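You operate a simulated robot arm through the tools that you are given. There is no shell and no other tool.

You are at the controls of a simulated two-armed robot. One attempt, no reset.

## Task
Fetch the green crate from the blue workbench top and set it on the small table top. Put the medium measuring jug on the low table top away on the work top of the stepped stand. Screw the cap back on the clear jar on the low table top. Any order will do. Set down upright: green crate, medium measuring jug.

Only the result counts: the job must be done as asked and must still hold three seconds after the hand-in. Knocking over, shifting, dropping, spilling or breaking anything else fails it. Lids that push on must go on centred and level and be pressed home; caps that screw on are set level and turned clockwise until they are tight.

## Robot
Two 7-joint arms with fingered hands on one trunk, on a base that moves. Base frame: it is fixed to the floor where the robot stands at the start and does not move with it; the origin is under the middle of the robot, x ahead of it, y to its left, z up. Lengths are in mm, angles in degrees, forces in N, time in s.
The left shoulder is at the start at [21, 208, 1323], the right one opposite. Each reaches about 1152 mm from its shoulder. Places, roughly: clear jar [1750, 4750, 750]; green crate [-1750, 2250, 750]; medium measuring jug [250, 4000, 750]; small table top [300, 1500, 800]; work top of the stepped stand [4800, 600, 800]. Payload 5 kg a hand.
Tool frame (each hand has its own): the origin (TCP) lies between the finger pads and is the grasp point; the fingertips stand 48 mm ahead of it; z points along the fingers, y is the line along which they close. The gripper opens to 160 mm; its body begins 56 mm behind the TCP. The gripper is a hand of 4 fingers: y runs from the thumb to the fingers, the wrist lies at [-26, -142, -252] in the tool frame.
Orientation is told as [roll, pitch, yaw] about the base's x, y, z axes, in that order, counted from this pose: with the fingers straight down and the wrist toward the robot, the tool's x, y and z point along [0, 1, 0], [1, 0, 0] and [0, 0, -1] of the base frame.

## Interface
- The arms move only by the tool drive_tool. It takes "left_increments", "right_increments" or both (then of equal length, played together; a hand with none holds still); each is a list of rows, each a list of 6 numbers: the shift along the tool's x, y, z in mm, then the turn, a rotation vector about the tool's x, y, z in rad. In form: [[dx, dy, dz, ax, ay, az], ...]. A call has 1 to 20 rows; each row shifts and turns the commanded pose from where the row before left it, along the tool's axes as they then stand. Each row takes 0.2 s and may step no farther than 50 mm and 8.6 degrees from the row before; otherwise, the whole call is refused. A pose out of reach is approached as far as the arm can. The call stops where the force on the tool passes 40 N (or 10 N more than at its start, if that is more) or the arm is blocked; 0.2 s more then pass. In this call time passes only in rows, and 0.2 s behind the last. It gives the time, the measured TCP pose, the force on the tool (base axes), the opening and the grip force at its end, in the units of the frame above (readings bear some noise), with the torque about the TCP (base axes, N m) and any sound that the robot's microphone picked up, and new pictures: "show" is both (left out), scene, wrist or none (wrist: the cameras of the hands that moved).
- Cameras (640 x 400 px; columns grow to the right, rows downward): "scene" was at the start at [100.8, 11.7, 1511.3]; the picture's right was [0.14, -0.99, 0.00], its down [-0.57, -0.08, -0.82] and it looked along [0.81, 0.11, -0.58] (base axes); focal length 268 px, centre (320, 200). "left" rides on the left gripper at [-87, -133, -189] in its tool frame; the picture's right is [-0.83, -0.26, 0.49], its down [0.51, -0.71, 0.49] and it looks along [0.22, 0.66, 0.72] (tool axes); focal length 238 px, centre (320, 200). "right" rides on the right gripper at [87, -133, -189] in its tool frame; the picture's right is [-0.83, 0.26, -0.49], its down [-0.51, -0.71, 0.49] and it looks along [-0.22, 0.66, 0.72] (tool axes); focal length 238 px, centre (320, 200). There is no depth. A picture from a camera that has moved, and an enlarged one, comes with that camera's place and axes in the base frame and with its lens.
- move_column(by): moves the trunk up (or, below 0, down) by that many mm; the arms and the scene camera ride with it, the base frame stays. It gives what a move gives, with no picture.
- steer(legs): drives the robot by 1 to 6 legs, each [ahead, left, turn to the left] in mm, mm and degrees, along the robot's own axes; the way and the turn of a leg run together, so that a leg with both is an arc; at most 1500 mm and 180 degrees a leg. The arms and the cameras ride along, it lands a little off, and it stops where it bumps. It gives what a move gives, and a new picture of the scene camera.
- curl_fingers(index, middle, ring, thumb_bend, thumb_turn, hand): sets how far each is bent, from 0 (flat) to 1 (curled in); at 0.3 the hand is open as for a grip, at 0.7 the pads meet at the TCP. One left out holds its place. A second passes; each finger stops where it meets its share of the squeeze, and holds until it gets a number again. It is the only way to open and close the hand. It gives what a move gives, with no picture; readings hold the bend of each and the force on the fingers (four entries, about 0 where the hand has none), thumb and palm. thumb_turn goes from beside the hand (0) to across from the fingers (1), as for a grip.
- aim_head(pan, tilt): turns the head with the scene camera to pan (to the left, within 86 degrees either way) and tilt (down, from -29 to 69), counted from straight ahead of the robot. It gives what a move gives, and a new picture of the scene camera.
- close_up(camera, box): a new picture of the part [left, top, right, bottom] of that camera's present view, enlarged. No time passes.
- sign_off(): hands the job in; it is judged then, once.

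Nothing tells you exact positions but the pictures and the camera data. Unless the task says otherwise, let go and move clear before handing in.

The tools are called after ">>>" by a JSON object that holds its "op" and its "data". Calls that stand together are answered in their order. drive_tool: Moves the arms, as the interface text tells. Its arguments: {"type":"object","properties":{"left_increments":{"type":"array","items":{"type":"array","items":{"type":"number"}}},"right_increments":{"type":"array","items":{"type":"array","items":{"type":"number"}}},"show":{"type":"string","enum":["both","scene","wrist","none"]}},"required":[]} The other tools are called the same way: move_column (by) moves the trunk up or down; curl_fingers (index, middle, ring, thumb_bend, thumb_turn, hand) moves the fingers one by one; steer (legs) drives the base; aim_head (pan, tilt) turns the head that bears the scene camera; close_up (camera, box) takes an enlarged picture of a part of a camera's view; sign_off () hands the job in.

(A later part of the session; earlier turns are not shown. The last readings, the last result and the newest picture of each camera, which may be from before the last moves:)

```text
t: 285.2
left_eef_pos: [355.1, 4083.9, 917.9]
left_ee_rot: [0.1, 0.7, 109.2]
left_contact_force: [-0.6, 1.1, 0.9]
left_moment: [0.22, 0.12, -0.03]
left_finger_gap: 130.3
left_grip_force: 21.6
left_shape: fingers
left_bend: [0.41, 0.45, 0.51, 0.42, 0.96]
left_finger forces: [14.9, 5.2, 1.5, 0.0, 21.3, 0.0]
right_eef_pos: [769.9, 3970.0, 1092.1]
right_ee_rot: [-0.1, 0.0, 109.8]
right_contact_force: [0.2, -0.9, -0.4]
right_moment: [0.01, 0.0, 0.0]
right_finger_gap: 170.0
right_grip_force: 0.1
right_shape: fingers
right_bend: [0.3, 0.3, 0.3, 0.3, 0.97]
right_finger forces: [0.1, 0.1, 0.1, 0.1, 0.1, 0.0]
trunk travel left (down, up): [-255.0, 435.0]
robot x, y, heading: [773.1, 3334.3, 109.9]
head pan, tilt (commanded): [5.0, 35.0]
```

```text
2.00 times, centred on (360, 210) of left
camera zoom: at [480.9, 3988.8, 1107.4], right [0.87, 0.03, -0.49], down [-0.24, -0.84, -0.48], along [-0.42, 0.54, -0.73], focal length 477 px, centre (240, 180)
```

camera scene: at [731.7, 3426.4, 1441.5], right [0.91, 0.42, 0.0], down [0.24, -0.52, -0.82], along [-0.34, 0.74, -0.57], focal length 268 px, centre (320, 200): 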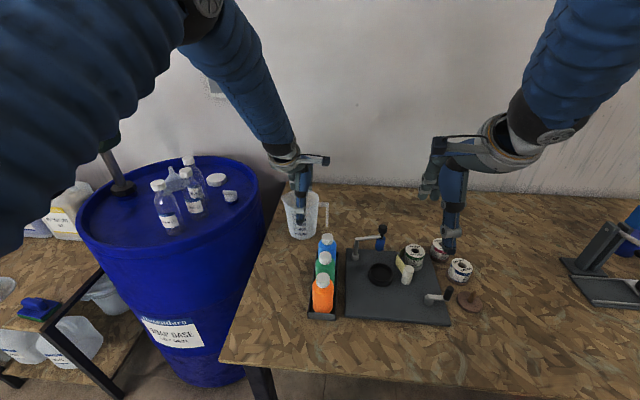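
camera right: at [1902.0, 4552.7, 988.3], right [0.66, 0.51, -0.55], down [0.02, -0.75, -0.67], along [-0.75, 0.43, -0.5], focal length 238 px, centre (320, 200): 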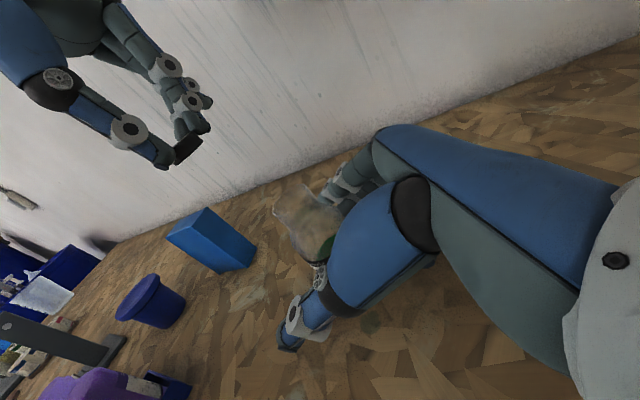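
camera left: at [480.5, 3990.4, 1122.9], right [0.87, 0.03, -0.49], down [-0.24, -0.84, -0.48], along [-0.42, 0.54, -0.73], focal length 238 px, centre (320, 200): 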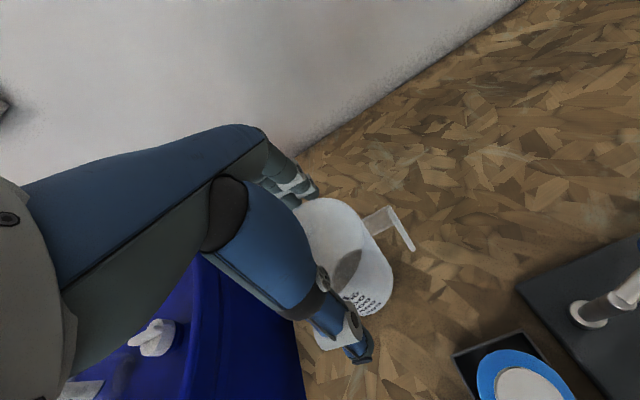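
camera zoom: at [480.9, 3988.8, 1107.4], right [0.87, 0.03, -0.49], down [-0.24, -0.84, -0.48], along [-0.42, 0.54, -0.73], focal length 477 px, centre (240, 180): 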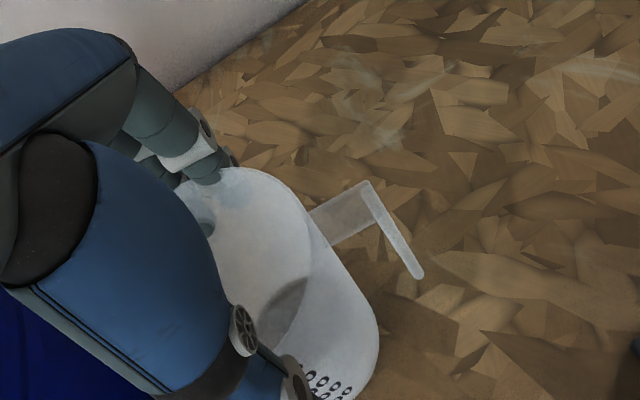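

All fingers hold the jug at about 22 N. Test lift.

>>> {"op": "drive_tool", "data": {"left_increments": [[0, 0, -8, 0, 0, 0], [0, 0, -12, 0, 0, 0], [0, 0, -20, 0, 0, 0]]}}

>>> {"op": "close_up", "data": {"camera": "scene", "box": [262, 150, 342, 240]}}

>>> {"op": "close_up", "data": {"camera": "left", "box": [200, 110, 520, 310]}}

```text
t: 286.0
left_eef_pos: [355.9, 4082.3, 960.5]
left_ee_rot: [0.0, 0.6, 109.4]
left_contact_force: [1.8, -0.8, -1.4]
left_moment: [0.1, 0.03, 0.05]
left_finger_gap: 130.1
left_grip_force: 21.1
left_shape: fingers
left_bend: [0.41, 0.45, 0.51, 0.42, 0.96]
left_finger forces: [14.4, 4.9, 1.3, 0.0, 21.8, 0.0]
right_eef_pos: [770.6, 3970.3, 1093.1]
right_ee_rot: [-0.1, 0.0, 109.8]
right_contact_force: [0.8, -0.5, 0.5]
right_moment: [0.04, 0.04, -0.03]
right_finger_gap: 170.1
right_grip_force: 0.0
right_shape: fingers
right_bend: [0.3, 0.3, 0.3, 0.3, 0.97]
right_finger forces: [0.0, 0.0, 0.0, 0.1, 0.0, 0.0]
trunk travel left (down, up): [-255.0, 435.0]
robot x, y, heading: [770.4, 3333.5, 109.7]
head pan, tilt (commanded): [5.0, 35.0]
camera scene: at [732.4, 3425.4, 1441.6], right [0.91, 0.42, 0.0], down [0.24, -0.52, -0.82], along [-0.35, 0.74, -0.57], focal length 268 px, centre (320, 200)
camera left: at [481.6, 3988.5, 1148.6], right [0.87, 0.03, -0.49], down [-0.24, -0.84, -0.48], along [-0.42, 0.54, -0.73], focal length 238 px, centre (320, 200)
```

scene: 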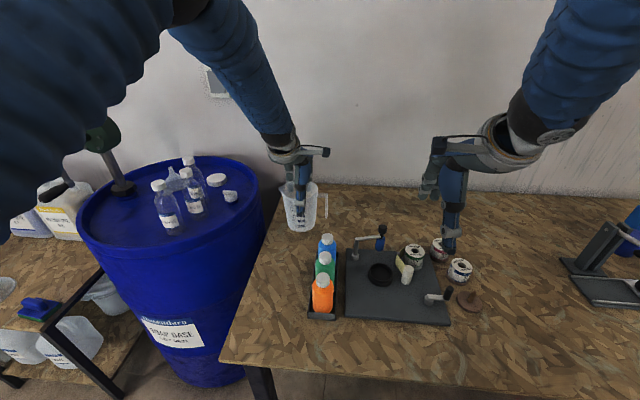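
left: 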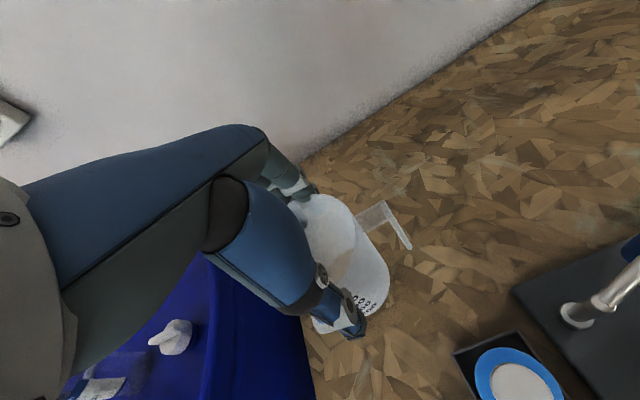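

```text
4.44 times, centred on (302, 195) of scene
camera zoom: at [732.4, 3425.4, 1441.6], right [0.91, 0.42, 0.0], down [0.24, -0.52, -0.82], along [-0.35, 0.74, -0.57], focal length 1189 px, centre (400, 222)
```

zoom: 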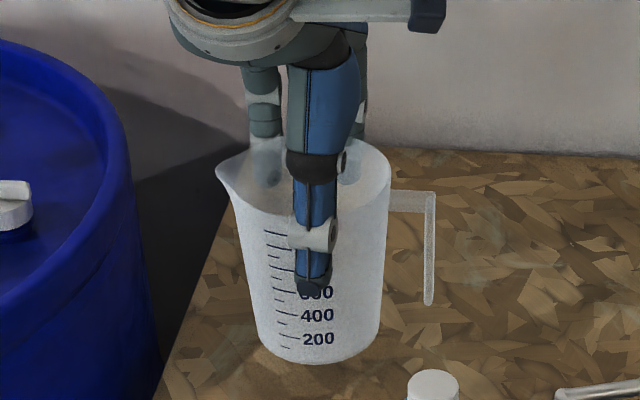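

```text
2.00 times, centred on (360, 210) of left
camera zoom: at [481.6, 3988.5, 1148.6], right [0.87, 0.03, -0.49], down [-0.24, -0.84, -0.48], along [-0.42, 0.54, -0.73], focal length 477 px, centre (240, 180)
```

zoom: 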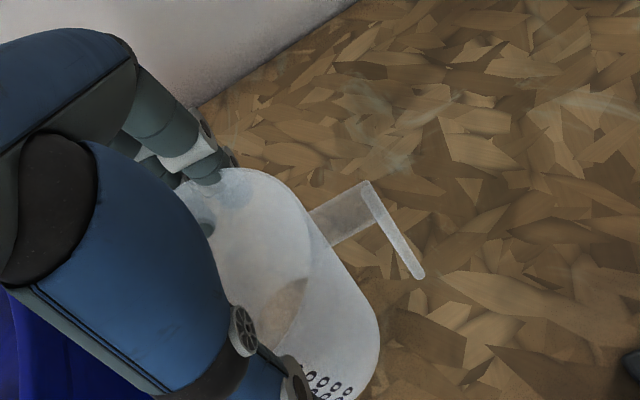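

The jug is lifted level. I'll raise it and look to the right to plan the way to the stepped stand.

>>> {"op": "drive_tool", "data": {"left_increments": [[0, -20, -40, 0, 0, 0], [0, -30, -40, 0, 0, 0], [0, -30, -40, 0, 0, 0], [0, -30, -20, 0, 0, 0], [0, -30, 0, 0, 0, 0]], "show": "none"}}

>>> {"op": "aim_head", "data": {"pan": -86, "tilt": 15}}

>>> {"op": "aim_head", "data": {"pan": -50, "tilt": 20}}

```text
t: 287.2
left_eef_pos: [402.8, 3952.8, 1102.1]
left_ee_rot: [0.1, 0.5, 109.4]
left_contact_force: [-0.2, -1.0, -0.2]
left_moment: [0.01, 0.02, 0.03]
left_finger_gap: 130.3
left_grip_force: 21.5
left_shape: fingers
left_bend: [0.41, 0.45, 0.51, 0.42, 0.96]
left_finger forces: [14.4, 5.1, 1.3, 0.0, 21.5, 0.0]
right_eef_pos: [769.5, 3969.0, 1091.6]
right_ee_rot: [-0.1, 0.0, 109.8]
right_contact_force: [0.5, -0.4, 0.8]
right_moment: [0.05, -0.02, -0.03]
right_finger_gap: 170.0
right_grip_force: 0.1
right_shape: fingers
right_bend: [0.3, 0.3, 0.3, 0.3, 0.97]
right_finger forces: [0.0, 0.0, 0.0, 0.0, 0.1, 0.0]
trunk travel left (down, up): [-255.0, 435.0]
robot x, y, heading: [767.3, 3338.4, 109.8]
head pan, tilt (commanded): [5.0, 35.0]
```

```text
t: 288.9
left_eef_pos: [401.8, 3954.6, 1100.9]
left_ee_rot: [0.0, 0.6, 109.3]
left_contact_force: [0.4, -0.1, -0.7]
left_moment: [0.02, 0.0, 0.0]
left_finger_gap: 130.1
left_grip_force: 21.6
left_shape: fingers
left_bend: [0.41, 0.45, 0.51, 0.42, 0.96]
left_finger forces: [14.5, 5.0, 1.4, 0.1, 21.5, 0.0]
right_eef_pos: [769.5, 3970.7, 1093.0]
right_ee_rot: [-0.1, 0.0, 109.7]
right_contact_force: [0.2, 1.0, 0.4]
right_moment: [-0.04, 0.0, 0.01]
right_finger_gap: 169.9
right_grip_force: 0.0
right_shape: fingers
right_bend: [0.3, 0.3, 0.3, 0.3, 0.97]
right_finger forces: [0.0, 0.0, 0.0, 0.1, 0.0, 0.0]
trunk travel left (down, up): [-255.0, 435.0]
robot x, y, heading: [770.1, 3337.6, 109.7]
head pan, tilt (commanded): [-85.9, 15.0]
camera scene: at [854.4, 3384.2, 1473.6], right [0.41, -0.91, 0.0], down [-0.24, -0.11, -0.97], along [0.88, 0.39, -0.26], focal length 268 px, centre (320, 200)
```

scene: 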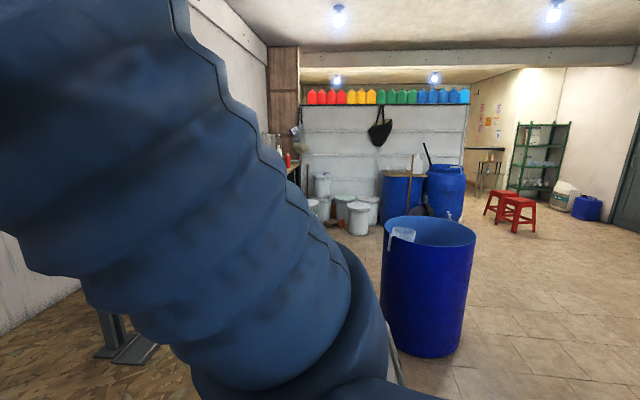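

```text
t: 289.9
left_eef_pos: [400.3, 3954.4, 1100.8]
left_ee_rot: [0.1, 0.7, 109.3]
left_contact_force: [0.0, 0.2, -1.1]
left_moment: [-0.03, 0.0, 0.0]
left_finger_gap: 130.1
left_grip_force: 20.7
left_shape: fingers
left_bend: [0.41, 0.45, 0.51, 0.42, 0.96]
left_finger forces: [14.4, 5.0, 1.4, 0.0, 21.5, 0.0]
right_eef_pos: [769.2, 3970.9, 1092.6]
right_ee_rot: [-0.1, 0.1, 109.8]
right_contact_force: [-0.3, -0.5, 0.2]
right_moment: [-0.03, 0.02, 0.01]
right_finger_gap: 169.7
right_grip_force: 0.0
right_shape: fingers
right_bend: [0.3, 0.3, 0.3, 0.3, 0.97]
right_finger forces: [0.1, 0.0, 0.0, 0.1, 0.0, 0.0]
trunk travel left (down, up): [-255.0, 435.0]
robot x, y, heading: [768.4, 3337.8, 109.9]
head pan, tilt (commanded): [-50.0, 20.0]
camera scene: at [815.9, 3426.7, 1465.4], right [0.86, -0.5, 0.0], down [-0.17, -0.3, -0.94], along [0.47, 0.81, -0.34], focal length 268 px, centre (320, 200)
```

scene: 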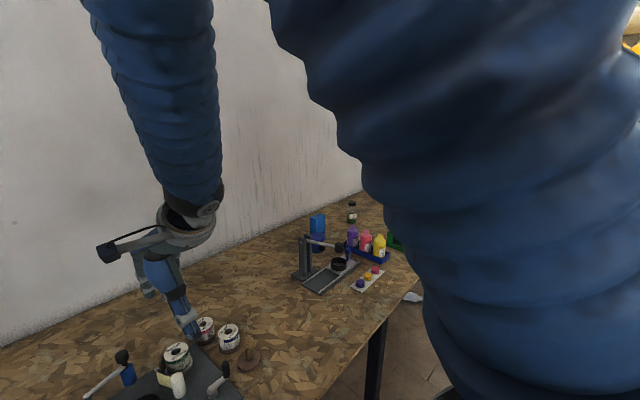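

There's a clear route: right along the table, back out between the two barrels, then turn in the open area. I'll raise the trunk a bit and go.

>>> {"op": "move_column", "data": {"by": 100}}

>>> {"op": "steer", "data": {"legs": [[0, -950, 0], [-813, -14, 0]]}}

>>> {"op": "steer", "data": {"legs": [[-1014, -751, 0], [0, 0, 175]]}}

>>> {"op": "aim_head", "data": {"pan": 25, "tilt": 15}}

```text
t: 291.2
left_eef_pos: [401.1, 3953.8, 1199.4]
left_ee_rot: [0.1, 0.6, 109.3]
left_contact_force: [0.0, 0.8, -0.8]
left_moment: [0.0, -0.01, 0.01]
left_finger_gap: 130.0
left_grip_force: 20.8
left_shape: fingers
left_bend: [0.41, 0.45, 0.51, 0.42, 0.96]
left_finger forces: [14.5, 5.1, 1.4, 0.0, 21.6, 0.1]
right_eef_pos: [768.8, 3970.1, 1191.1]
right_ee_rot: [0.0, 0.1, 109.7]
right_contact_force: [-0.8, -0.1, -0.1]
right_moment: [0.02, 0.02, 0.0]
right_finger_gap: 170.0
right_grip_force: 0.1
right_shape: fingers
right_bend: [0.3, 0.3, 0.3, 0.3, 0.97]
right_finger forces: [0.1, 0.1, 0.0, 0.0, 0.0, 0.0]
trunk travel left (down, up): [-355.0, 335.0]
robot x, y, heading: [770.0, 3337.8, 109.9]
head pan, tilt (commanded): [-50.0, 20.0]
```

```text
t: 300.3
left_eef_pos: [1596.4, 3493.9, 1201.0]
left_ee_rot: [0.0, 0.6, 108.4]
left_contact_force: [-0.6, -0.6, -1.0]
left_moment: [0.06, 0.01, -0.03]
left_finger_gap: 130.1
left_grip_force: 21.4
left_shape: fingers
left_bend: [0.41, 0.45, 0.51, 0.42, 0.96]
left_finger forces: [14.6, 5.0, 1.4, 0.1, 21.6, 0.0]
right_eef_pos: [1964.0, 3505.6, 1192.6]
right_ee_rot: [-0.1, 0.0, 109.0]
right_contact_force: [0.4, -0.4, 0.6]
right_moment: [0.04, 0.01, 0.03]
right_finger_gap: 169.9
right_grip_force: 0.0
right_shape: fingers
right_bend: [0.3, 0.3, 0.3, 0.3, 0.97]
right_finger forces: [0.1, 0.0, 0.0, 0.0, 0.1, 0.0]
trunk travel left (down, up): [-355.0, 335.0]
robot x, y, heading: [1954.5, 2872.5, 108.7]
head pan, tilt (commanded): [-50.0, 20.0]
camera scene: at [2002.5, 2960.8, 1565.4], right [0.86, -0.51, 0.0], down [-0.18, -0.29, -0.94], along [0.48, 0.81, -0.34], focal length 268 px, centre (320, 200)
```

scene: 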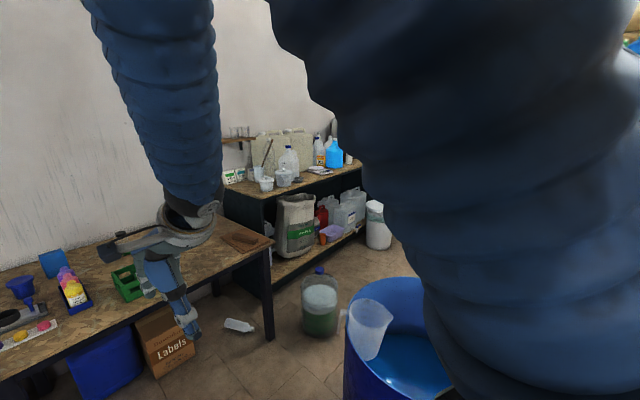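

```text
t: 313.8
left_eef_pos: [3285.5, 1500.5, 1201.0]
left_ee_rot: [0.1, 0.6, -76.1]
left_contact_force: [0.6, 0.3, -1.3]
left_moment: [-0.01, 0.01, -0.02]
left_finger_gap: 128.7
left_grip_force: 18.7
left_shape: fingers
left_bend: [0.41, 0.46, 0.51, 0.42, 0.96]
left_finger forces: [13.5, 4.3, 1.0, 0.0, 18.9, 0.0]
right_eef_pos: [2919.5, 1519.1, 1191.6]
right_ee_rot: [0.0, 0.0, -75.8]
right_contact_force: [0.0, 0.1, 0.6]
right_moment: [-0.01, 0.02, -0.01]
right_finger_gap: 169.9
right_grip_force: 0.1
right_shape: fingers
right_bend: [0.3, 0.3, 0.3, 0.3, 0.97]
right_finger forces: [0.1, 0.1, 0.0, 0.0, 0.0, 0.1]
trunk travel left (down, up): [-355.0, 335.0]
robot x, y, heading: [2981.0, 2150.5, -75.4]
head pan, tilt (commanded): [-50.0, 20.0]
camera scene: at [2930.8, 2064.0, 1565.4], right [-0.81, 0.58, 0.0], down [0.2, 0.28, -0.94], along [-0.55, -0.76, -0.34], focal length 268 px, centre (320, 200)
```

scene: 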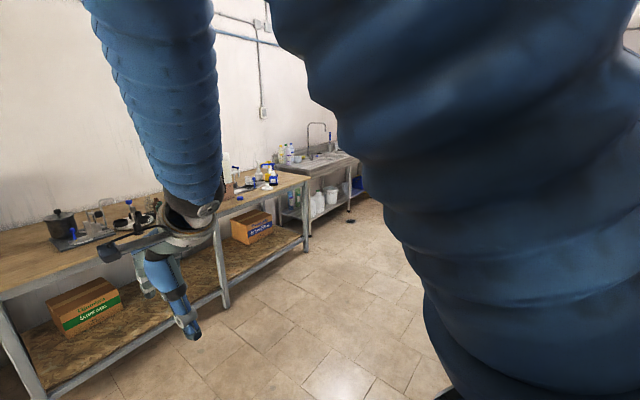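

```text
t: 315.2
left_eef_pos: [3287.0, 1500.3, 1200.4]
left_ee_rot: [0.1, 0.6, -76.2]
left_contact_force: [0.5, -0.1, -1.6]
left_moment: [0.0, 0.0, -0.05]
left_finger_gap: 128.2
left_grip_force: 19.2
left_shape: fingers
left_bend: [0.41, 0.46, 0.51, 0.42, 0.96]
left_finger forces: [13.5, 4.3, 1.1, 0.0, 18.9, 0.0]
right_eef_pos: [2918.3, 1519.0, 1192.0]
right_ee_rot: [-0.1, 0.0, -75.7]
right_contact_force: [0.8, 0.1, -0.1]
right_moment: [-0.01, -0.01, 0.0]
right_finger_gap: 169.8
right_grip_force: 0.1
right_shape: fingers
right_bend: [0.3, 0.3, 0.3, 0.3, 0.97]
right_finger forces: [0.0, 0.0, 0.0, 0.0, 0.1, 0.0]
trunk travel left (down, up): [-355.0, 335.0]
robot x, y, heading: [2979.9, 2151.6, -75.5]
head pan, tilt (commanded): [25.0, 15.0]
camera scene: at [3044.2, 2067.4, 1573.5], right [-0.77, -0.63, 0.0], down [-0.16, 0.2, -0.97], along [0.61, -0.75, -0.26], focal length 268 px, centre (320, 200)
```

scene: 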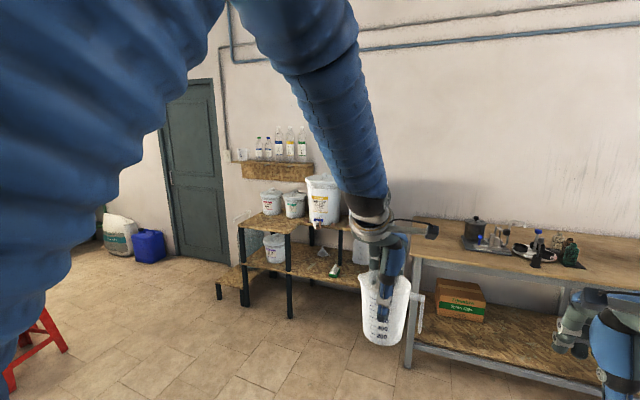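

I can see the stepped stand next to the bench. Zooming in on it.

>>> {"op": "close_up", "data": {"camera": "scene", "box": [200, 150, 400, 330]}}

```text
2.22 times, centred on (300, 240) of scene
camera zoom: at [3044.2, 2067.4, 1573.5], right [-0.77, -0.63, 0.0], down [-0.16, 0.2, -0.97], along [0.61, -0.75, -0.26], focal length 595 px, centre (364, 111)
```

zoom: 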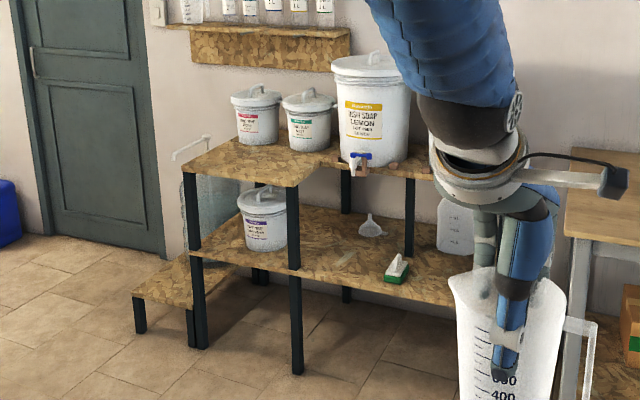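

>>> {"op": "steer", "data": {"legs": [[700, 946, 4.5]]}}

>>> {"op": "aim_head", "data": {"pan": 30, "tilt": 30}}

>>> {"op": "aim_head", "data": {"pan": -5, "tilt": 30}}

```text
t: 321.3
left_eef_pos: [4454.6, 1129.8, 1200.6]
left_ee_rot: [0.1, 0.7, -71.7]
left_contact_force: [0.6, -0.6, -1.2]
left_moment: [0.02, 0.05, -0.03]
left_finger_gap: 128.3
left_grip_force: 18.8
left_shape: fingers
left_bend: [0.41, 0.46, 0.51, 0.42, 0.96]
left_finger forces: [13.6, 4.4, 1.2, 0.1, 19.0, 0.0]
right_eef_pos: [4086.6, 1120.2, 1192.7]
right_ee_rot: [-0.1, 0.0, -71.2]
right_contact_force: [-0.3, 0.3, 0.8]
right_moment: [-0.01, 0.03, -0.02]
right_finger_gap: 169.9
right_grip_force: 0.1
right_shape: fingers
right_bend: [0.3, 0.3, 0.3, 0.3, 0.97]
right_finger forces: [0.0, 0.0, 0.0, 0.1, 0.1, 0.0]
trunk travel left (down, up): [-355.0, 335.0]
robot x, y, heading: [4094.7, 1752.9, -71.2]
head pan, tilt (commanded): [25.0, 15.0]
camera scene: at [4168.4, 1675.7, 1573.5], right [-0.72, -0.69, 0.0], down [-0.18, 0.19, -0.97], along [0.67, -0.7, -0.26], focal length 268 px, centre (320, 200)
```

scene: 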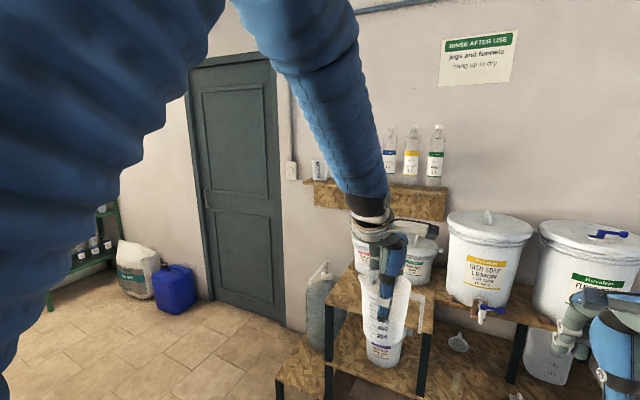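

```text
t: 322.0
left_eef_pos: [4453.4, 1130.7, 1200.1]
left_ee_rot: [0.2, 0.6, -71.8]
left_contact_force: [-0.4, -0.8, -0.3]
left_moment: [0.02, -0.03, 0.03]
left_finger_gap: 128.3
left_grip_force: 18.6
left_shape: fingers
left_bend: [0.41, 0.46, 0.51, 0.42, 0.96]
left_finger forces: [13.5, 4.3, 1.1, 0.1, 18.9, 0.1]
right_eef_pos: [4086.2, 1120.8, 1191.8]
right_ee_rot: [0.1, 0.0, -71.1]
right_contact_force: [0.0, 0.7, -0.5]
right_moment: [0.0, 0.01, 0.0]
right_finger_gap: 170.0
right_grip_force: 0.1
right_shape: fingers
right_bend: [0.3, 0.3, 0.3, 0.3, 0.97]
right_finger forces: [0.0, 0.0, 0.0, 0.0, 0.1, 0.0]
trunk travel left (down, up): [-355.0, 335.0]
robot x, y, heading: [4100.2, 1752.0, -71.2]
head pan, tilt (commanded): [30.0, 30.0]
camera scene: at [4171.3, 1683.7, 1549.4], right [-0.66, -0.75, 0.0], down [-0.38, 0.33, -0.87], along [0.65, -0.57, -0.5], focal length 268 px, centre (320, 200)
```

scene: 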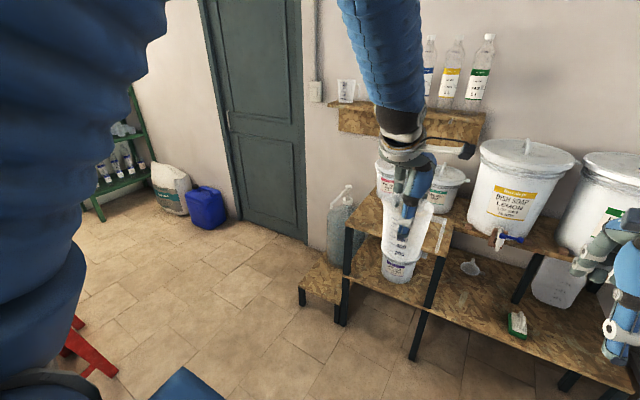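

```text
t: 323.0
left_eef_pos: [4454.1, 1129.3, 1200.3]
left_ee_rot: [0.0, 0.6, -71.8]
left_contact_force: [0.2, 0.7, -1.5]
left_moment: [0.01, -0.01, 0.03]
left_finger_gap: 128.5
left_grip_force: 18.5
left_shape: fingers
left_bend: [0.41, 0.46, 0.51, 0.42, 0.96]
left_finger forces: [13.5, 4.3, 1.0, 0.0, 18.9, 0.1]
right_eef_pos: [4087.7, 1119.3, 1192.2]
right_ee_rot: [-0.2, 0.0, -71.2]
right_contact_force: [0.3, -0.4, 0.0]
right_moment: [0.03, 0.0, 0.01]
right_finger_gap: 169.8
right_grip_force: 0.1
right_shape: fingers
right_bend: [0.3, 0.3, 0.3, 0.3, 0.97]
right_finger forces: [0.0, 0.1, 0.0, 0.0, 0.0, 0.1]
trunk travel left (down, up): [-355.0, 335.0]
robot x, y, heading: [4097.7, 1751.1, -71.0]
head pan, tilt (commanded): [-5.0, 30.0]
camera scene: at [4125.1, 1655.3, 1549.3], right [-0.97, -0.24, 0.0], down [-0.12, 0.49, -0.87], along [0.21, -0.84, -0.5], focal length 268 px, centre (320, 200)
```

scene: 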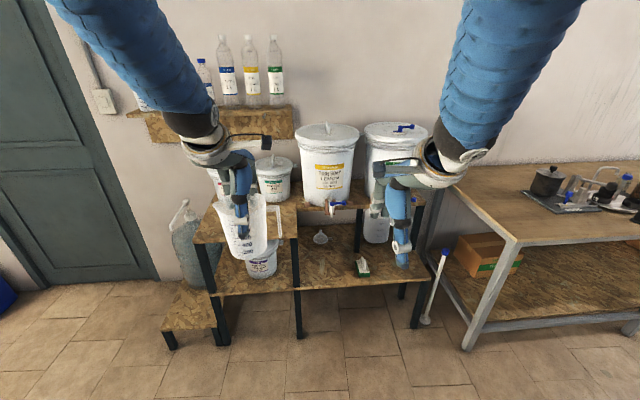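

>>> {"op": "close_up", "data": {"camera": "scene", "box": [120, 90, 340, 290]}}

>>> {"op": "close_up", "data": {"camera": "left", "box": [0, 0, 640, 400]}}

```text
2.00 times, centred on (230, 190) of scene
camera zoom: at [4125.1, 1655.3, 1549.3], right [-0.97, -0.24, 0.0], down [-0.12, 0.49, -0.87], along [0.21, -0.84, -0.5], focal length 535 px, centre (500, 220)
```

zoom: 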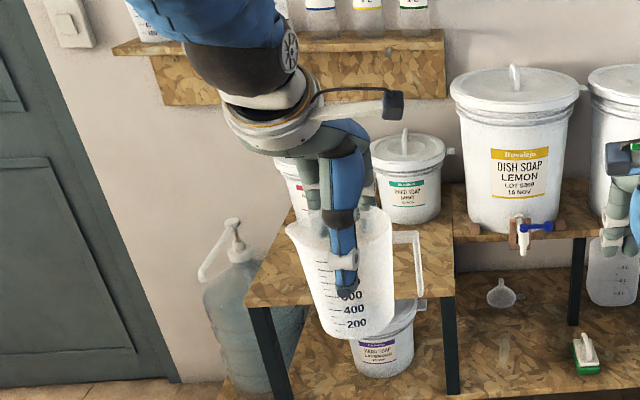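

```text
1.00 times, centred on (320, 200) of left (not enlarged: the box is as wide or as high as the picture)
camera zoom: at [4329.8, 1226.8, 1389.1], right [-0.87, -0.01, -0.49], down [0.26, 0.84, -0.48], along [0.41, -0.55, -0.73], focal length 238 px, centre (320, 200)
```

zoom: 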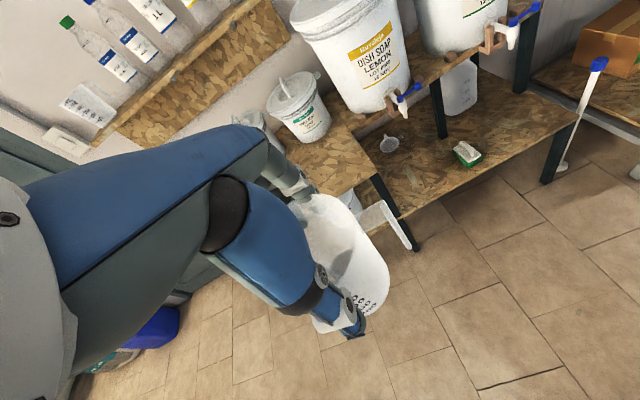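

The free area of the work top, in front of the two small pails, is about 450×350 mm and centred near (4727,657). I'll drive closer.

>>> {"op": "steer", "data": {"legs": [[450, 70, 0]]}}

>>> {"op": "aim_head", "data": {"pan": 15, "tilt": 38}}

>>> {"op": "close_up", "data": {"camera": "scene", "box": [180, 100, 440, 300]}}

```text
t: 325.8
left_eef_pos: [4668.8, 732.4, 1199.3]
left_ee_rot: [0.1, 0.6, -71.5]
left_contact_force: [-0.5, -0.7, -1.5]
left_moment: [0.03, 0.0, -0.06]
left_finger_gap: 128.3
left_grip_force: 18.8
left_shape: fingers
left_bend: [0.42, 0.46, 0.51, 0.42, 0.96]
left_finger forces: [13.6, 4.4, 1.0, 0.1, 19.1, 0.0]
right_eef_pos: [4300.0, 719.4, 1192.2]
right_ee_rot: [0.0, 0.2, -70.9]
right_contact_force: [0.2, 0.1, 0.1]
right_moment: [0.04, 0.03, 0.03]
right_finger_gap: 170.1
right_grip_force: 0.0
right_shape: fingers
right_bend: [0.3, 0.3, 0.3, 0.3, 0.97]
right_finger forces: [0.0, 0.1, 0.1, 0.0, 0.0, 0.0]
trunk travel left (down, up): [-355.0, 335.0]
robot x, y, heading: [4310.2, 1357.8, -70.8]
head pan, tilt (commanded): [-5.0, 30.0]
camera scene: at [4337.1, 1255.1, 1549.3], right [-0.97, -0.24, 0.0], down [-0.12, 0.49, -0.87], along [0.21, -0.84, -0.5], focal length 268 px, centre (320, 200)
```

scene: 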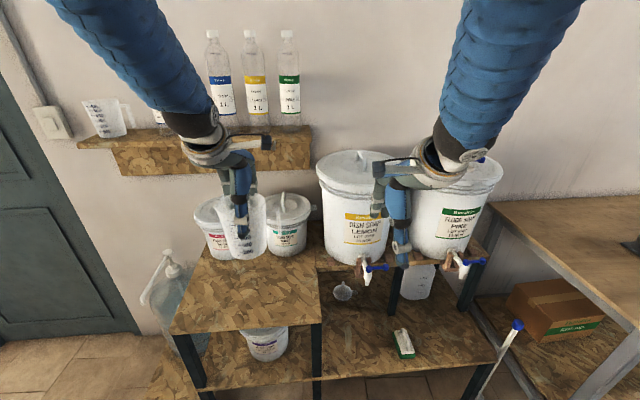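

```text
t: 326.6
left_eef_pos: [4667.9, 731.9, 1200.4]
left_ee_rot: [0.2, 0.7, -71.6]
left_contact_force: [-0.4, 0.6, -1.0]
left_moment: [0.0, -0.03, -0.02]
left_finger_gap: 128.3
left_grip_force: 18.4
left_shape: fingers
left_bend: [0.42, 0.46, 0.51, 0.42, 0.96]
left_finger forces: [13.7, 4.4, 1.2, 0.0, 19.0, 0.0]
right_eef_pos: [4300.0, 720.5, 1192.1]
right_ee_rot: [0.0, 0.0, -71.0]
right_contact_force: [-0.7, 0.4, 0.3]
right_moment: [-0.01, 0.02, -0.01]
right_finger_gap: 170.0
right_grip_force: 0.1
right_shape: fingers
right_bend: [0.3, 0.3, 0.3, 0.3, 0.97]
right_finger forces: [0.0, 0.0, 0.1, 0.1, 0.0, 0.1]
trunk travel left (down, up): [-355.0, 335.0]
robot x, y, heading: [4310.8, 1354.0, -70.8]
head pan, tilt (commanded): [15.0, 38.0]
camera scene: at [4362.9, 1272.2, 1537.0], right [-0.83, -0.56, 0.0], down [-0.34, 0.51, -0.79], along [0.44, -0.65, -0.62], focal length 268 px, centre (320, 200)
```

scene: 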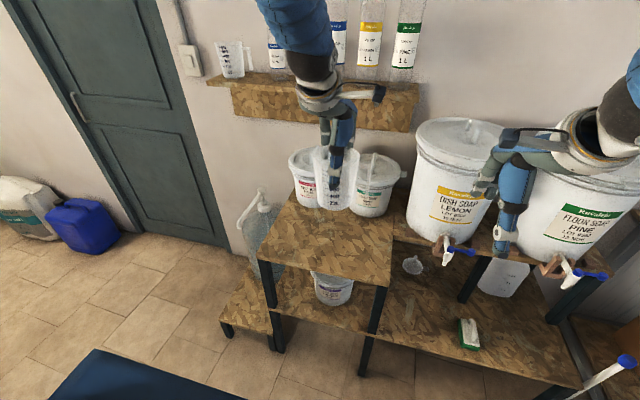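

```text
2.00 times, centred on (310, 200) of scene
camera zoom: at [4362.9, 1272.2, 1537.0], right [-0.83, -0.56, 0.0], down [-0.34, 0.51, -0.79], along [0.44, -0.65, -0.62], focal length 535 px, centre (340, 200)
```

zoom: 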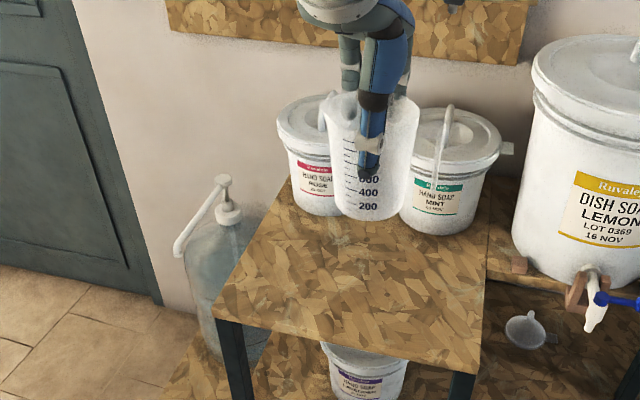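

I'll raise the right hand out of the way, move the jug over the free spot, then lower with the trunk.

>>> {"op": "drive_tool", "data": {"left_increments": [[14.3, 28.7, 0, 0, 0, 0], [14.3, 28.7, 0, 0, 0, 0], [14.3, 28.7, 0, 0, 0, 0], [0, 0, 0, 0, 0, 0], [0, 0, 0, 0, 0, 0]], "right_increments": [[0, -20, -40, 0, 0, 0], [0, -20, -40, 0, 0, 0], [0, -20, -40, 0, 0, 0], [0, -20, -40, 0, 0, 0], [0, 0, -40, 0, 0, 0]], "show": "none"}}

>>> {"op": "move_column", "data": {"by": -200}}

>>> {"op": "aim_head", "data": {"pan": 15, "tilt": 30}}

>>> {"op": "close_up", "data": {"camera": "scene", "box": [220, 130, 420, 300]}}

>>> {"op": "close_up", "data": {"camera": "left", "box": [160, 80, 640, 380]}}

```text
t: 327.8
left_eef_pos: [4737.6, 660.2, 1197.1]
left_ee_rot: [0.2, 0.9, -71.6]
left_contact_force: [-0.4, -1.1, -1.5]
left_moment: [0.08, 0.03, 0.01]
left_finger_gap: 128.1
left_grip_force: 19.3
left_shape: fingers
left_bend: [0.42, 0.46, 0.51, 0.42, 0.96]
left_finger forces: [13.9, 4.5, 1.2, 0.0, 19.5, 0.1]
right_eef_pos: [4266.3, 696.0, 1324.2]
right_ee_rot: [0.1, 0.4, -70.9]
right_contact_force: [0.4, 0.3, -1.7]
right_moment: [0.05, 0.0, 0.01]
right_finger_gap: 170.3
right_grip_force: 0.1
right_shape: fingers
right_bend: [0.3, 0.3, 0.3, 0.3, 0.97]
right_finger forces: [0.0, 0.1, 0.0, 0.1, 0.1, 0.1]
right hand out of reach, approached as far as the arm can: row 2, 3, 4, 5
trunk travel left (down, up): [-355.0, 335.0]
robot x, y, heading: [4308.9, 1354.0, -70.6]
head pan, tilt (commanded): [15.0, 38.0]
```

```text
t: 330.0
left_eef_pos: [4736.0, 660.7, 999.4]
left_ee_rot: [0.1, 0.5, -71.5]
left_contact_force: [0.0, 0.1, -0.5]
left_moment: [0.0, 0.01, 0.01]
left_finger_gap: 128.3
left_grip_force: 19.1
left_shape: fingers
left_bend: [0.42, 0.46, 0.51, 0.42, 0.96]
left_finger forces: [13.7, 4.5, 1.2, 0.0, 19.4, 0.0]
right_eef_pos: [4267.5, 696.0, 1124.8]
right_ee_rot: [0.0, 0.0, -70.9]
right_contact_force: [-0.3, 0.2, 0.9]
right_moment: [-0.02, -0.02, -0.01]
right_finger_gap: 170.1
right_grip_force: 0.1
right_shape: fingers
right_bend: [0.3, 0.3, 0.3, 0.3, 0.97]
right_finger forces: [0.1, 0.0, 0.1, 0.0, 0.0, 0.1]
trunk travel left (down, up): [-155.0, 535.0]
robot x, y, heading: [4309.0, 1353.9, -70.8]
head pan, tilt (commanded): [15.0, 38.0]
```

```text
t: 330.7
left_eef_pos: [4737.2, 660.6, 999.5]
left_ee_rot: [0.1, 0.6, -71.5]
left_contact_force: [0.8, 0.0, -0.8]
left_moment: [-0.05, -0.01, 0.03]
left_finger_gap: 128.4
left_grip_force: 19.7
left_shape: fingers
left_bend: [0.42, 0.46, 0.51, 0.42, 0.96]
left_finger forces: [13.8, 4.5, 1.2, 0.0, 19.5, 0.1]
right_eef_pos: [4265.2, 695.5, 1124.8]
right_ee_rot: [0.0, 0.2, -70.9]
right_contact_force: [-0.5, 0.6, 0.5]
right_moment: [0.01, -0.01, -0.04]
right_finger_gap: 169.7
right_grip_force: 0.1
right_shape: fingers
right_bend: [0.3, 0.3, 0.3, 0.3, 0.97]
right_finger forces: [0.0, 0.0, 0.0, 0.0, 0.0, 0.0]
trunk travel left (down, up): [-155.0, 535.0]
robot x, y, heading: [4309.4, 1351.9, -70.9]
head pan, tilt (commanded): [15.0, 30.0]
camera scene: at [4365.5, 1268.5, 1349.3], right [-0.83, -0.56, 0.0], down [-0.28, 0.41, -0.87], along [0.49, -0.72, -0.5], focal length 268 px, centre (320, 200)
```

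scene: 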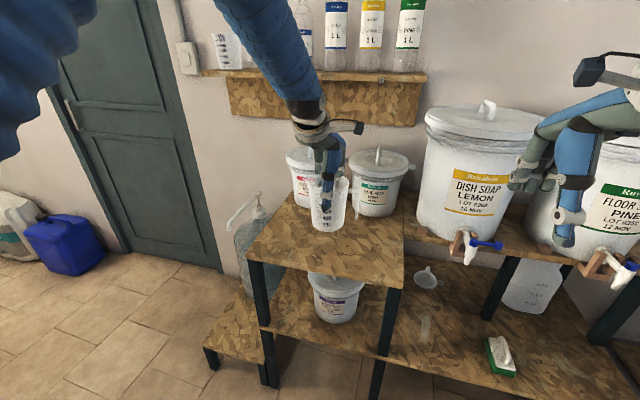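

```text
2.35 times, centred on (320, 215) of scene
camera zoom: at [4365.5, 1268.5, 1349.3], right [-0.83, -0.56, 0.0], down [-0.28, 0.41, -0.87], along [0.49, -0.72, -0.5], focal length 630 px, centre (320, 165)
```

zoom: 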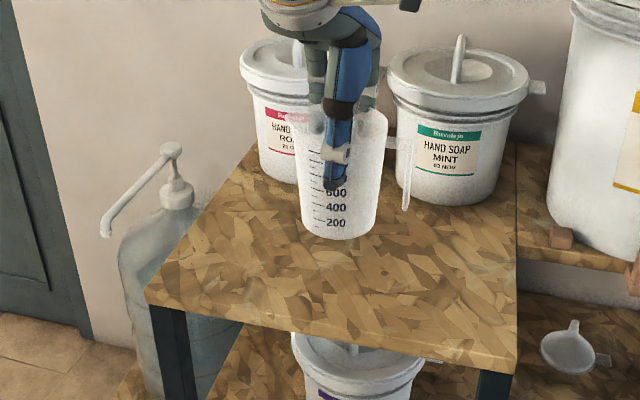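

```text
1.33 times, centred on (400, 230) of left
camera zoom: at [4612.4, 757.7, 1187.9], right [-0.87, -0.01, -0.49], down [0.25, 0.84, -0.48], along [0.41, -0.54, -0.73], focal length 318 px, centre (213, 160)
```

zoom: 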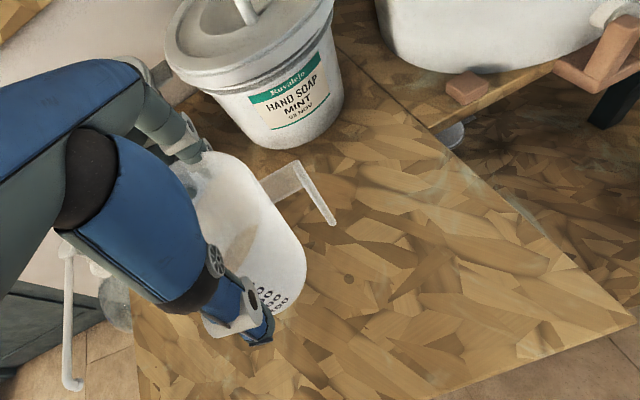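

>>> {"op": "drive_tool", "data": {"left_increments": [[0, 0, 20, 0, 0, 0], [0, 0, 20, 0, 0, 0]], "show": "none"}}

>>> {"op": "drive_tool", "data": {"left_increments": [[0, 0, 5, 0, 0, 0], [0, 0, 5, 0, 0, 0]], "show": "none"}}

>>> {"op": "close_up", "data": {"camera": "scene", "box": [260, 130, 380, 260]}}

```text
t: 331.3
left_eef_pos: [4737.5, 663.0, 959.2]
left_ee_rot: [0.1, 0.6, -71.6]
left_contact_force: [0.8, -0.4, -1.5]
left_moment: [0.04, 0.02, -0.01]
left_finger_gap: 128.3
left_grip_force: 19.5
left_shape: fingers
left_bend: [0.42, 0.46, 0.51, 0.42, 0.96]
left_finger forces: [13.7, 4.5, 1.2, 0.1, 19.3, 0.0]
right_eef_pos: [4266.1, 696.3, 1124.4]
right_ee_rot: [0.0, 0.2, -71.0]
right_contact_force: [0.3, 0.2, -0.1]
right_moment: [0.01, 0.02, 0.02]
right_finger_gap: 170.1
right_grip_force: 0.0
right_shape: fingers
right_bend: [0.3, 0.3, 0.3, 0.3, 0.97]
right_finger forces: [0.0, 0.1, 0.0, 0.0, 0.1, 0.0]
trunk travel left (down, up): [-155.0, 535.0]
robot x, y, heading: [4309.8, 1352.6, -71.0]
head pan, tilt (commanded): [15.0, 30.0]
```

```text
t: 331.9
left_eef_pos: [4737.7, 660.6, 950.1]
left_ee_rot: [0.1, 0.7, -71.6]
left_contact_force: [0.3, -0.6, -1.5]
left_moment: [0.01, -0.02, -0.02]
left_finger_gap: 128.1
left_grip_force: 19.0
left_shape: fingers
left_bend: [0.42, 0.46, 0.51, 0.42, 0.96]
left_finger forces: [13.8, 4.5, 1.2, 0.1, 19.2, 0.0]
right_eef_pos: [4265.6, 695.0, 1124.7]
right_ee_rot: [0.1, 0.2, -70.9]
right_contact_force: [0.7, -0.5, 0.4]
right_moment: [0.0, 0.06, -0.01]
right_finger_gap: 170.0
right_grip_force: 0.0
right_shape: fingers
right_bend: [0.3, 0.3, 0.3, 0.3, 0.97]
right_finger forces: [0.0, 0.0, 0.0, 0.1, 0.1, 0.0]
trunk travel left (down, up): [-155.0, 535.0]
robot x, y, heading: [4308.9, 1351.9, -71.2]
head pan, tilt (commanded): [15.0, 30.0]
```

```text
3.08 times, centred on (320, 195) of scene
camera zoom: at [4365.5, 1268.6, 1349.3], right [-0.83, -0.56, 0.0], down [-0.28, 0.41, -0.87], along [0.49, -0.72, -0.5], focal length 823 px, centre (320, 215)
```

zoom: 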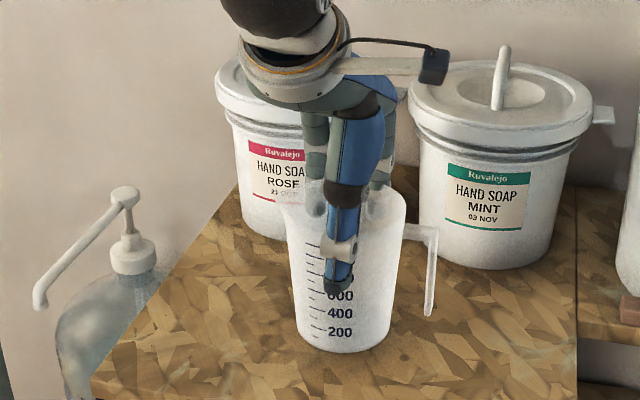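

>>> {"op": "drive_tool", "data": {"left_increments": [[0, 0, 4, 0, 0, 0]], "show": "none"}}

>>> {"op": "drive_tool", "data": {"left_increments": [[0, 0, 4, 0, 0, 0]], "show": "none"}}

>>> {"op": "drive_tool", "data": {"left_increments": [[0, 0, 4, 0, 0, 0]], "show": "none"}}

>>> {"op": "drive_tool", "data": {"left_increments": [[0, 0, 3, 0, 0, 0]], "show": "none"}}

```text
t: 332.3
left_eef_pos: [4737.3, 661.9, 947.7]
left_ee_rot: [0.2, 0.4, -71.4]
left_contact_force: [-2.7, 2.7, 12.9]
left_moment: [-0.12, -0.07, -0.01]
left_finger_gap: 128.0
left_grip_force: 20.7
left_shape: fingers
left_bend: [0.42, 0.46, 0.51, 0.42, 0.96]
left_finger forces: [13.6, 4.3, 1.2, 0.0, 22.4, 0.1]
right_eef_pos: [4265.6, 697.0, 1125.9]
right_ee_rot: [0.0, 0.1, -70.9]
right_contact_force: [-0.1, -0.2, 0.9]
right_moment: [-0.01, 0.0, -0.02]
right_finger_gap: 169.9
right_grip_force: 0.1
right_shape: fingers
right_bend: [0.3, 0.3, 0.3, 0.3, 0.97]
right_finger forces: [0.1, 0.0, 0.1, 0.0, 0.0, 0.0]
trunk travel left (down, up): [-155.0, 535.0]
robot x, y, heading: [4305.7, 1353.9, -70.8]
head pan, tilt (commanded): [15.0, 30.0]
```

```text
t: 332.7
left_eef_pos: [4737.2, 661.4, 947.3]
left_ee_rot: [0.1, 0.0, -71.5]
left_contact_force: [-1.8, 3.0, 32.5]
left_moment: [0.14, 0.07, 0.02]
left_finger_gap: 128.2
left_grip_force: 22.1
left_shape: fingers
left_bend: [0.42, 0.46, 0.52, 0.42, 0.96]
left_finger forces: [14.3, 4.2, 1.1, 0.0, 23.5, 0.1]
right_eef_pos: [4263.7, 698.9, 1125.1]
right_ee_rot: [0.1, 0.0, -70.8]
right_contact_force: [-0.2, 1.1, 0.0]
right_moment: [0.02, -0.02, 0.03]
right_finger_gap: 170.0
right_grip_force: 0.1
right_shape: fingers
right_bend: [0.3, 0.3, 0.3, 0.3, 0.97]
right_finger forces: [0.0, 0.0, 0.0, 0.1, 0.0, 0.1]
trunk travel left (down, up): [-155.0, 535.0]
robot x, y, heading: [4303.6, 1356.3, -71.1]
head pan, tilt (commanded): [15.0, 30.0]
```

```text
t: 333.1
left_eef_pos: [4736.4, 662.7, 937.4]
left_ee_rot: [0.2, 0.6, -71.5]
left_contact_force: [-2.4, -2.5, 20.2]
left_moment: [-0.27, -0.25, -0.12]
left_finger_gap: 126.5
left_grip_force: 25.1
left_shape: fingers
left_bend: [0.42, 0.45, 0.51, 0.43, 0.96]
left_finger forces: [17.5, 5.9, 4.0, 0.0, 23.2, 0.0]
right_eef_pos: [4264.7, 697.0, 1124.5]
right_ee_rot: [0.1, 0.2, -70.9]
right_contact_force: [0.3, 0.8, -0.6]
right_moment: [0.0, -0.01, 0.02]
right_finger_gap: 170.1
right_grip_force: 0.0
right_shape: fingers
right_bend: [0.3, 0.3, 0.3, 0.3, 0.97]
right_finger forces: [0.1, 0.1, 0.0, 0.0, 0.0, 0.0]
trunk travel left (down, up): [-155.0, 535.0]
robot x, y, heading: [4308.3, 1353.3, -70.8]
head pan, tilt (commanded): [15.0, 30.0]
```

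```text
t: 333.5
left_eef_pos: [4736.0, 663.4, 937.2]
left_ee_rot: [0.2, 0.2, -71.6]
left_contact_force: [-4.1, 0.3, 29.9]
left_moment: [0.19, -0.13, 0.01]
left_finger_gap: 126.7
left_grip_force: 26.0
left_shape: fingers
left_bend: [0.42, 0.46, 0.51, 0.43, 0.96]
left_finger forces: [17.0, 5.0, 3.7, 0.0, 25.8, 0.0]
right_eef_pos: [4264.7, 697.4, 1125.8]
right_ee_rot: [0.2, 0.1, -70.9]
right_contact_force: [-0.1, -0.4, -0.2]
right_moment: [0.0, -0.01, 0.03]
right_finger_gap: 170.0
right_grip_force: 0.2
right_shape: fingers
right_bend: [0.3, 0.3, 0.3, 0.3, 0.97]
right_finger forces: [0.0, 0.0, 0.0, 0.0, 0.0, 0.0]
trunk travel left (down, up): [-155.0, 535.0]
robot x, y, heading: [4304.6, 1352.5, -70.9]
head pan, tilt (commanded): [15.0, 30.0]
```

The jug touched down at hand height 947 (top at z≈800). I'll relieve the pressure and check it before opening.

>>> {"op": "drive_tool", "data": {"left_increments": [[0, 0, -4, 0, 0, 0]], "show": "none"}}

>>> {"op": "close_up", "data": {"camera": "scene", "box": [260, 130, 380, 260]}}

>>> {"op": "close_up", "data": {"camera": "left", "box": [200, 110, 520, 310]}}

```text
t: 333.9
left_eef_pos: [4737.0, 664.6, 937.7]
left_ee_rot: [0.1, 0.7, -71.5]
left_contact_force: [-1.4, -2.8, 12.5]
left_moment: [-0.54, -0.36, -0.14]
left_finger_gap: 126.7
left_grip_force: 25.3
left_shape: fingers
left_bend: [0.42, 0.45, 0.51, 0.43, 0.96]
left_finger forces: [17.6, 6.1, 4.0, 0.0, 22.4, 0.0]
right_eef_pos: [4265.2, 697.2, 1125.1]
right_ee_rot: [0.1, 0.2, -70.9]
right_contact_force: [-0.3, 0.2, 0.4]
right_moment: [-0.01, -0.01, 0.0]
right_finger_gap: 170.1
right_grip_force: 0.1
right_shape: fingers
right_bend: [0.3, 0.3, 0.3, 0.3, 0.97]
right_finger forces: [0.0, 0.0, 0.0, 0.0, 0.0, 0.0]
trunk travel left (down, up): [-155.0, 535.0]
robot x, y, heading: [4306.6, 1355.3, -71.0]
head pan, tilt (commanded): [15.0, 30.0]
```

```text
3.08 times, centred on (320, 195) of scene
camera zoom: at [4364.8, 1269.2, 1349.3], right [-0.83, -0.56, 0.0], down [-0.28, 0.41, -0.87], along [0.49, -0.72, -0.5], focal length 823 px, centre (320, 215)
```

zoom: 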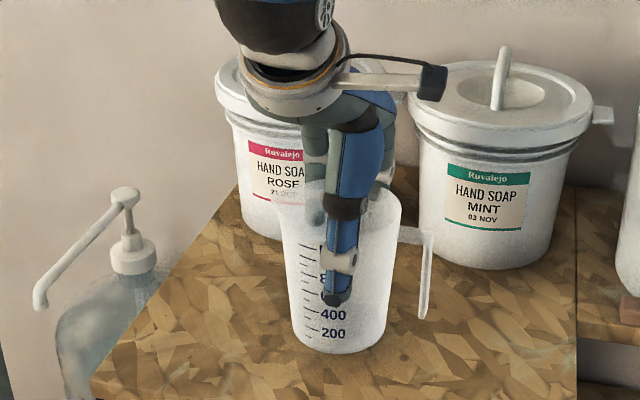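

```text
2.00 times, centred on (360, 210) of left
camera zoom: at [4611.9, 759.8, 1126.7], right [-0.87, -0.01, -0.49], down [0.25, 0.84, -0.48], along [0.41, -0.54, -0.73], focal length 477 px, centre (240, 180)
```

zoom: 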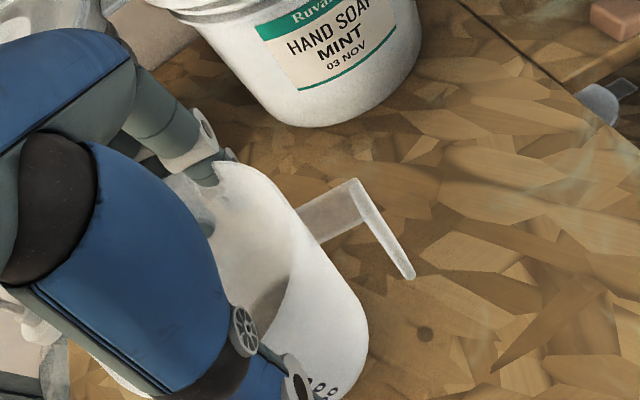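

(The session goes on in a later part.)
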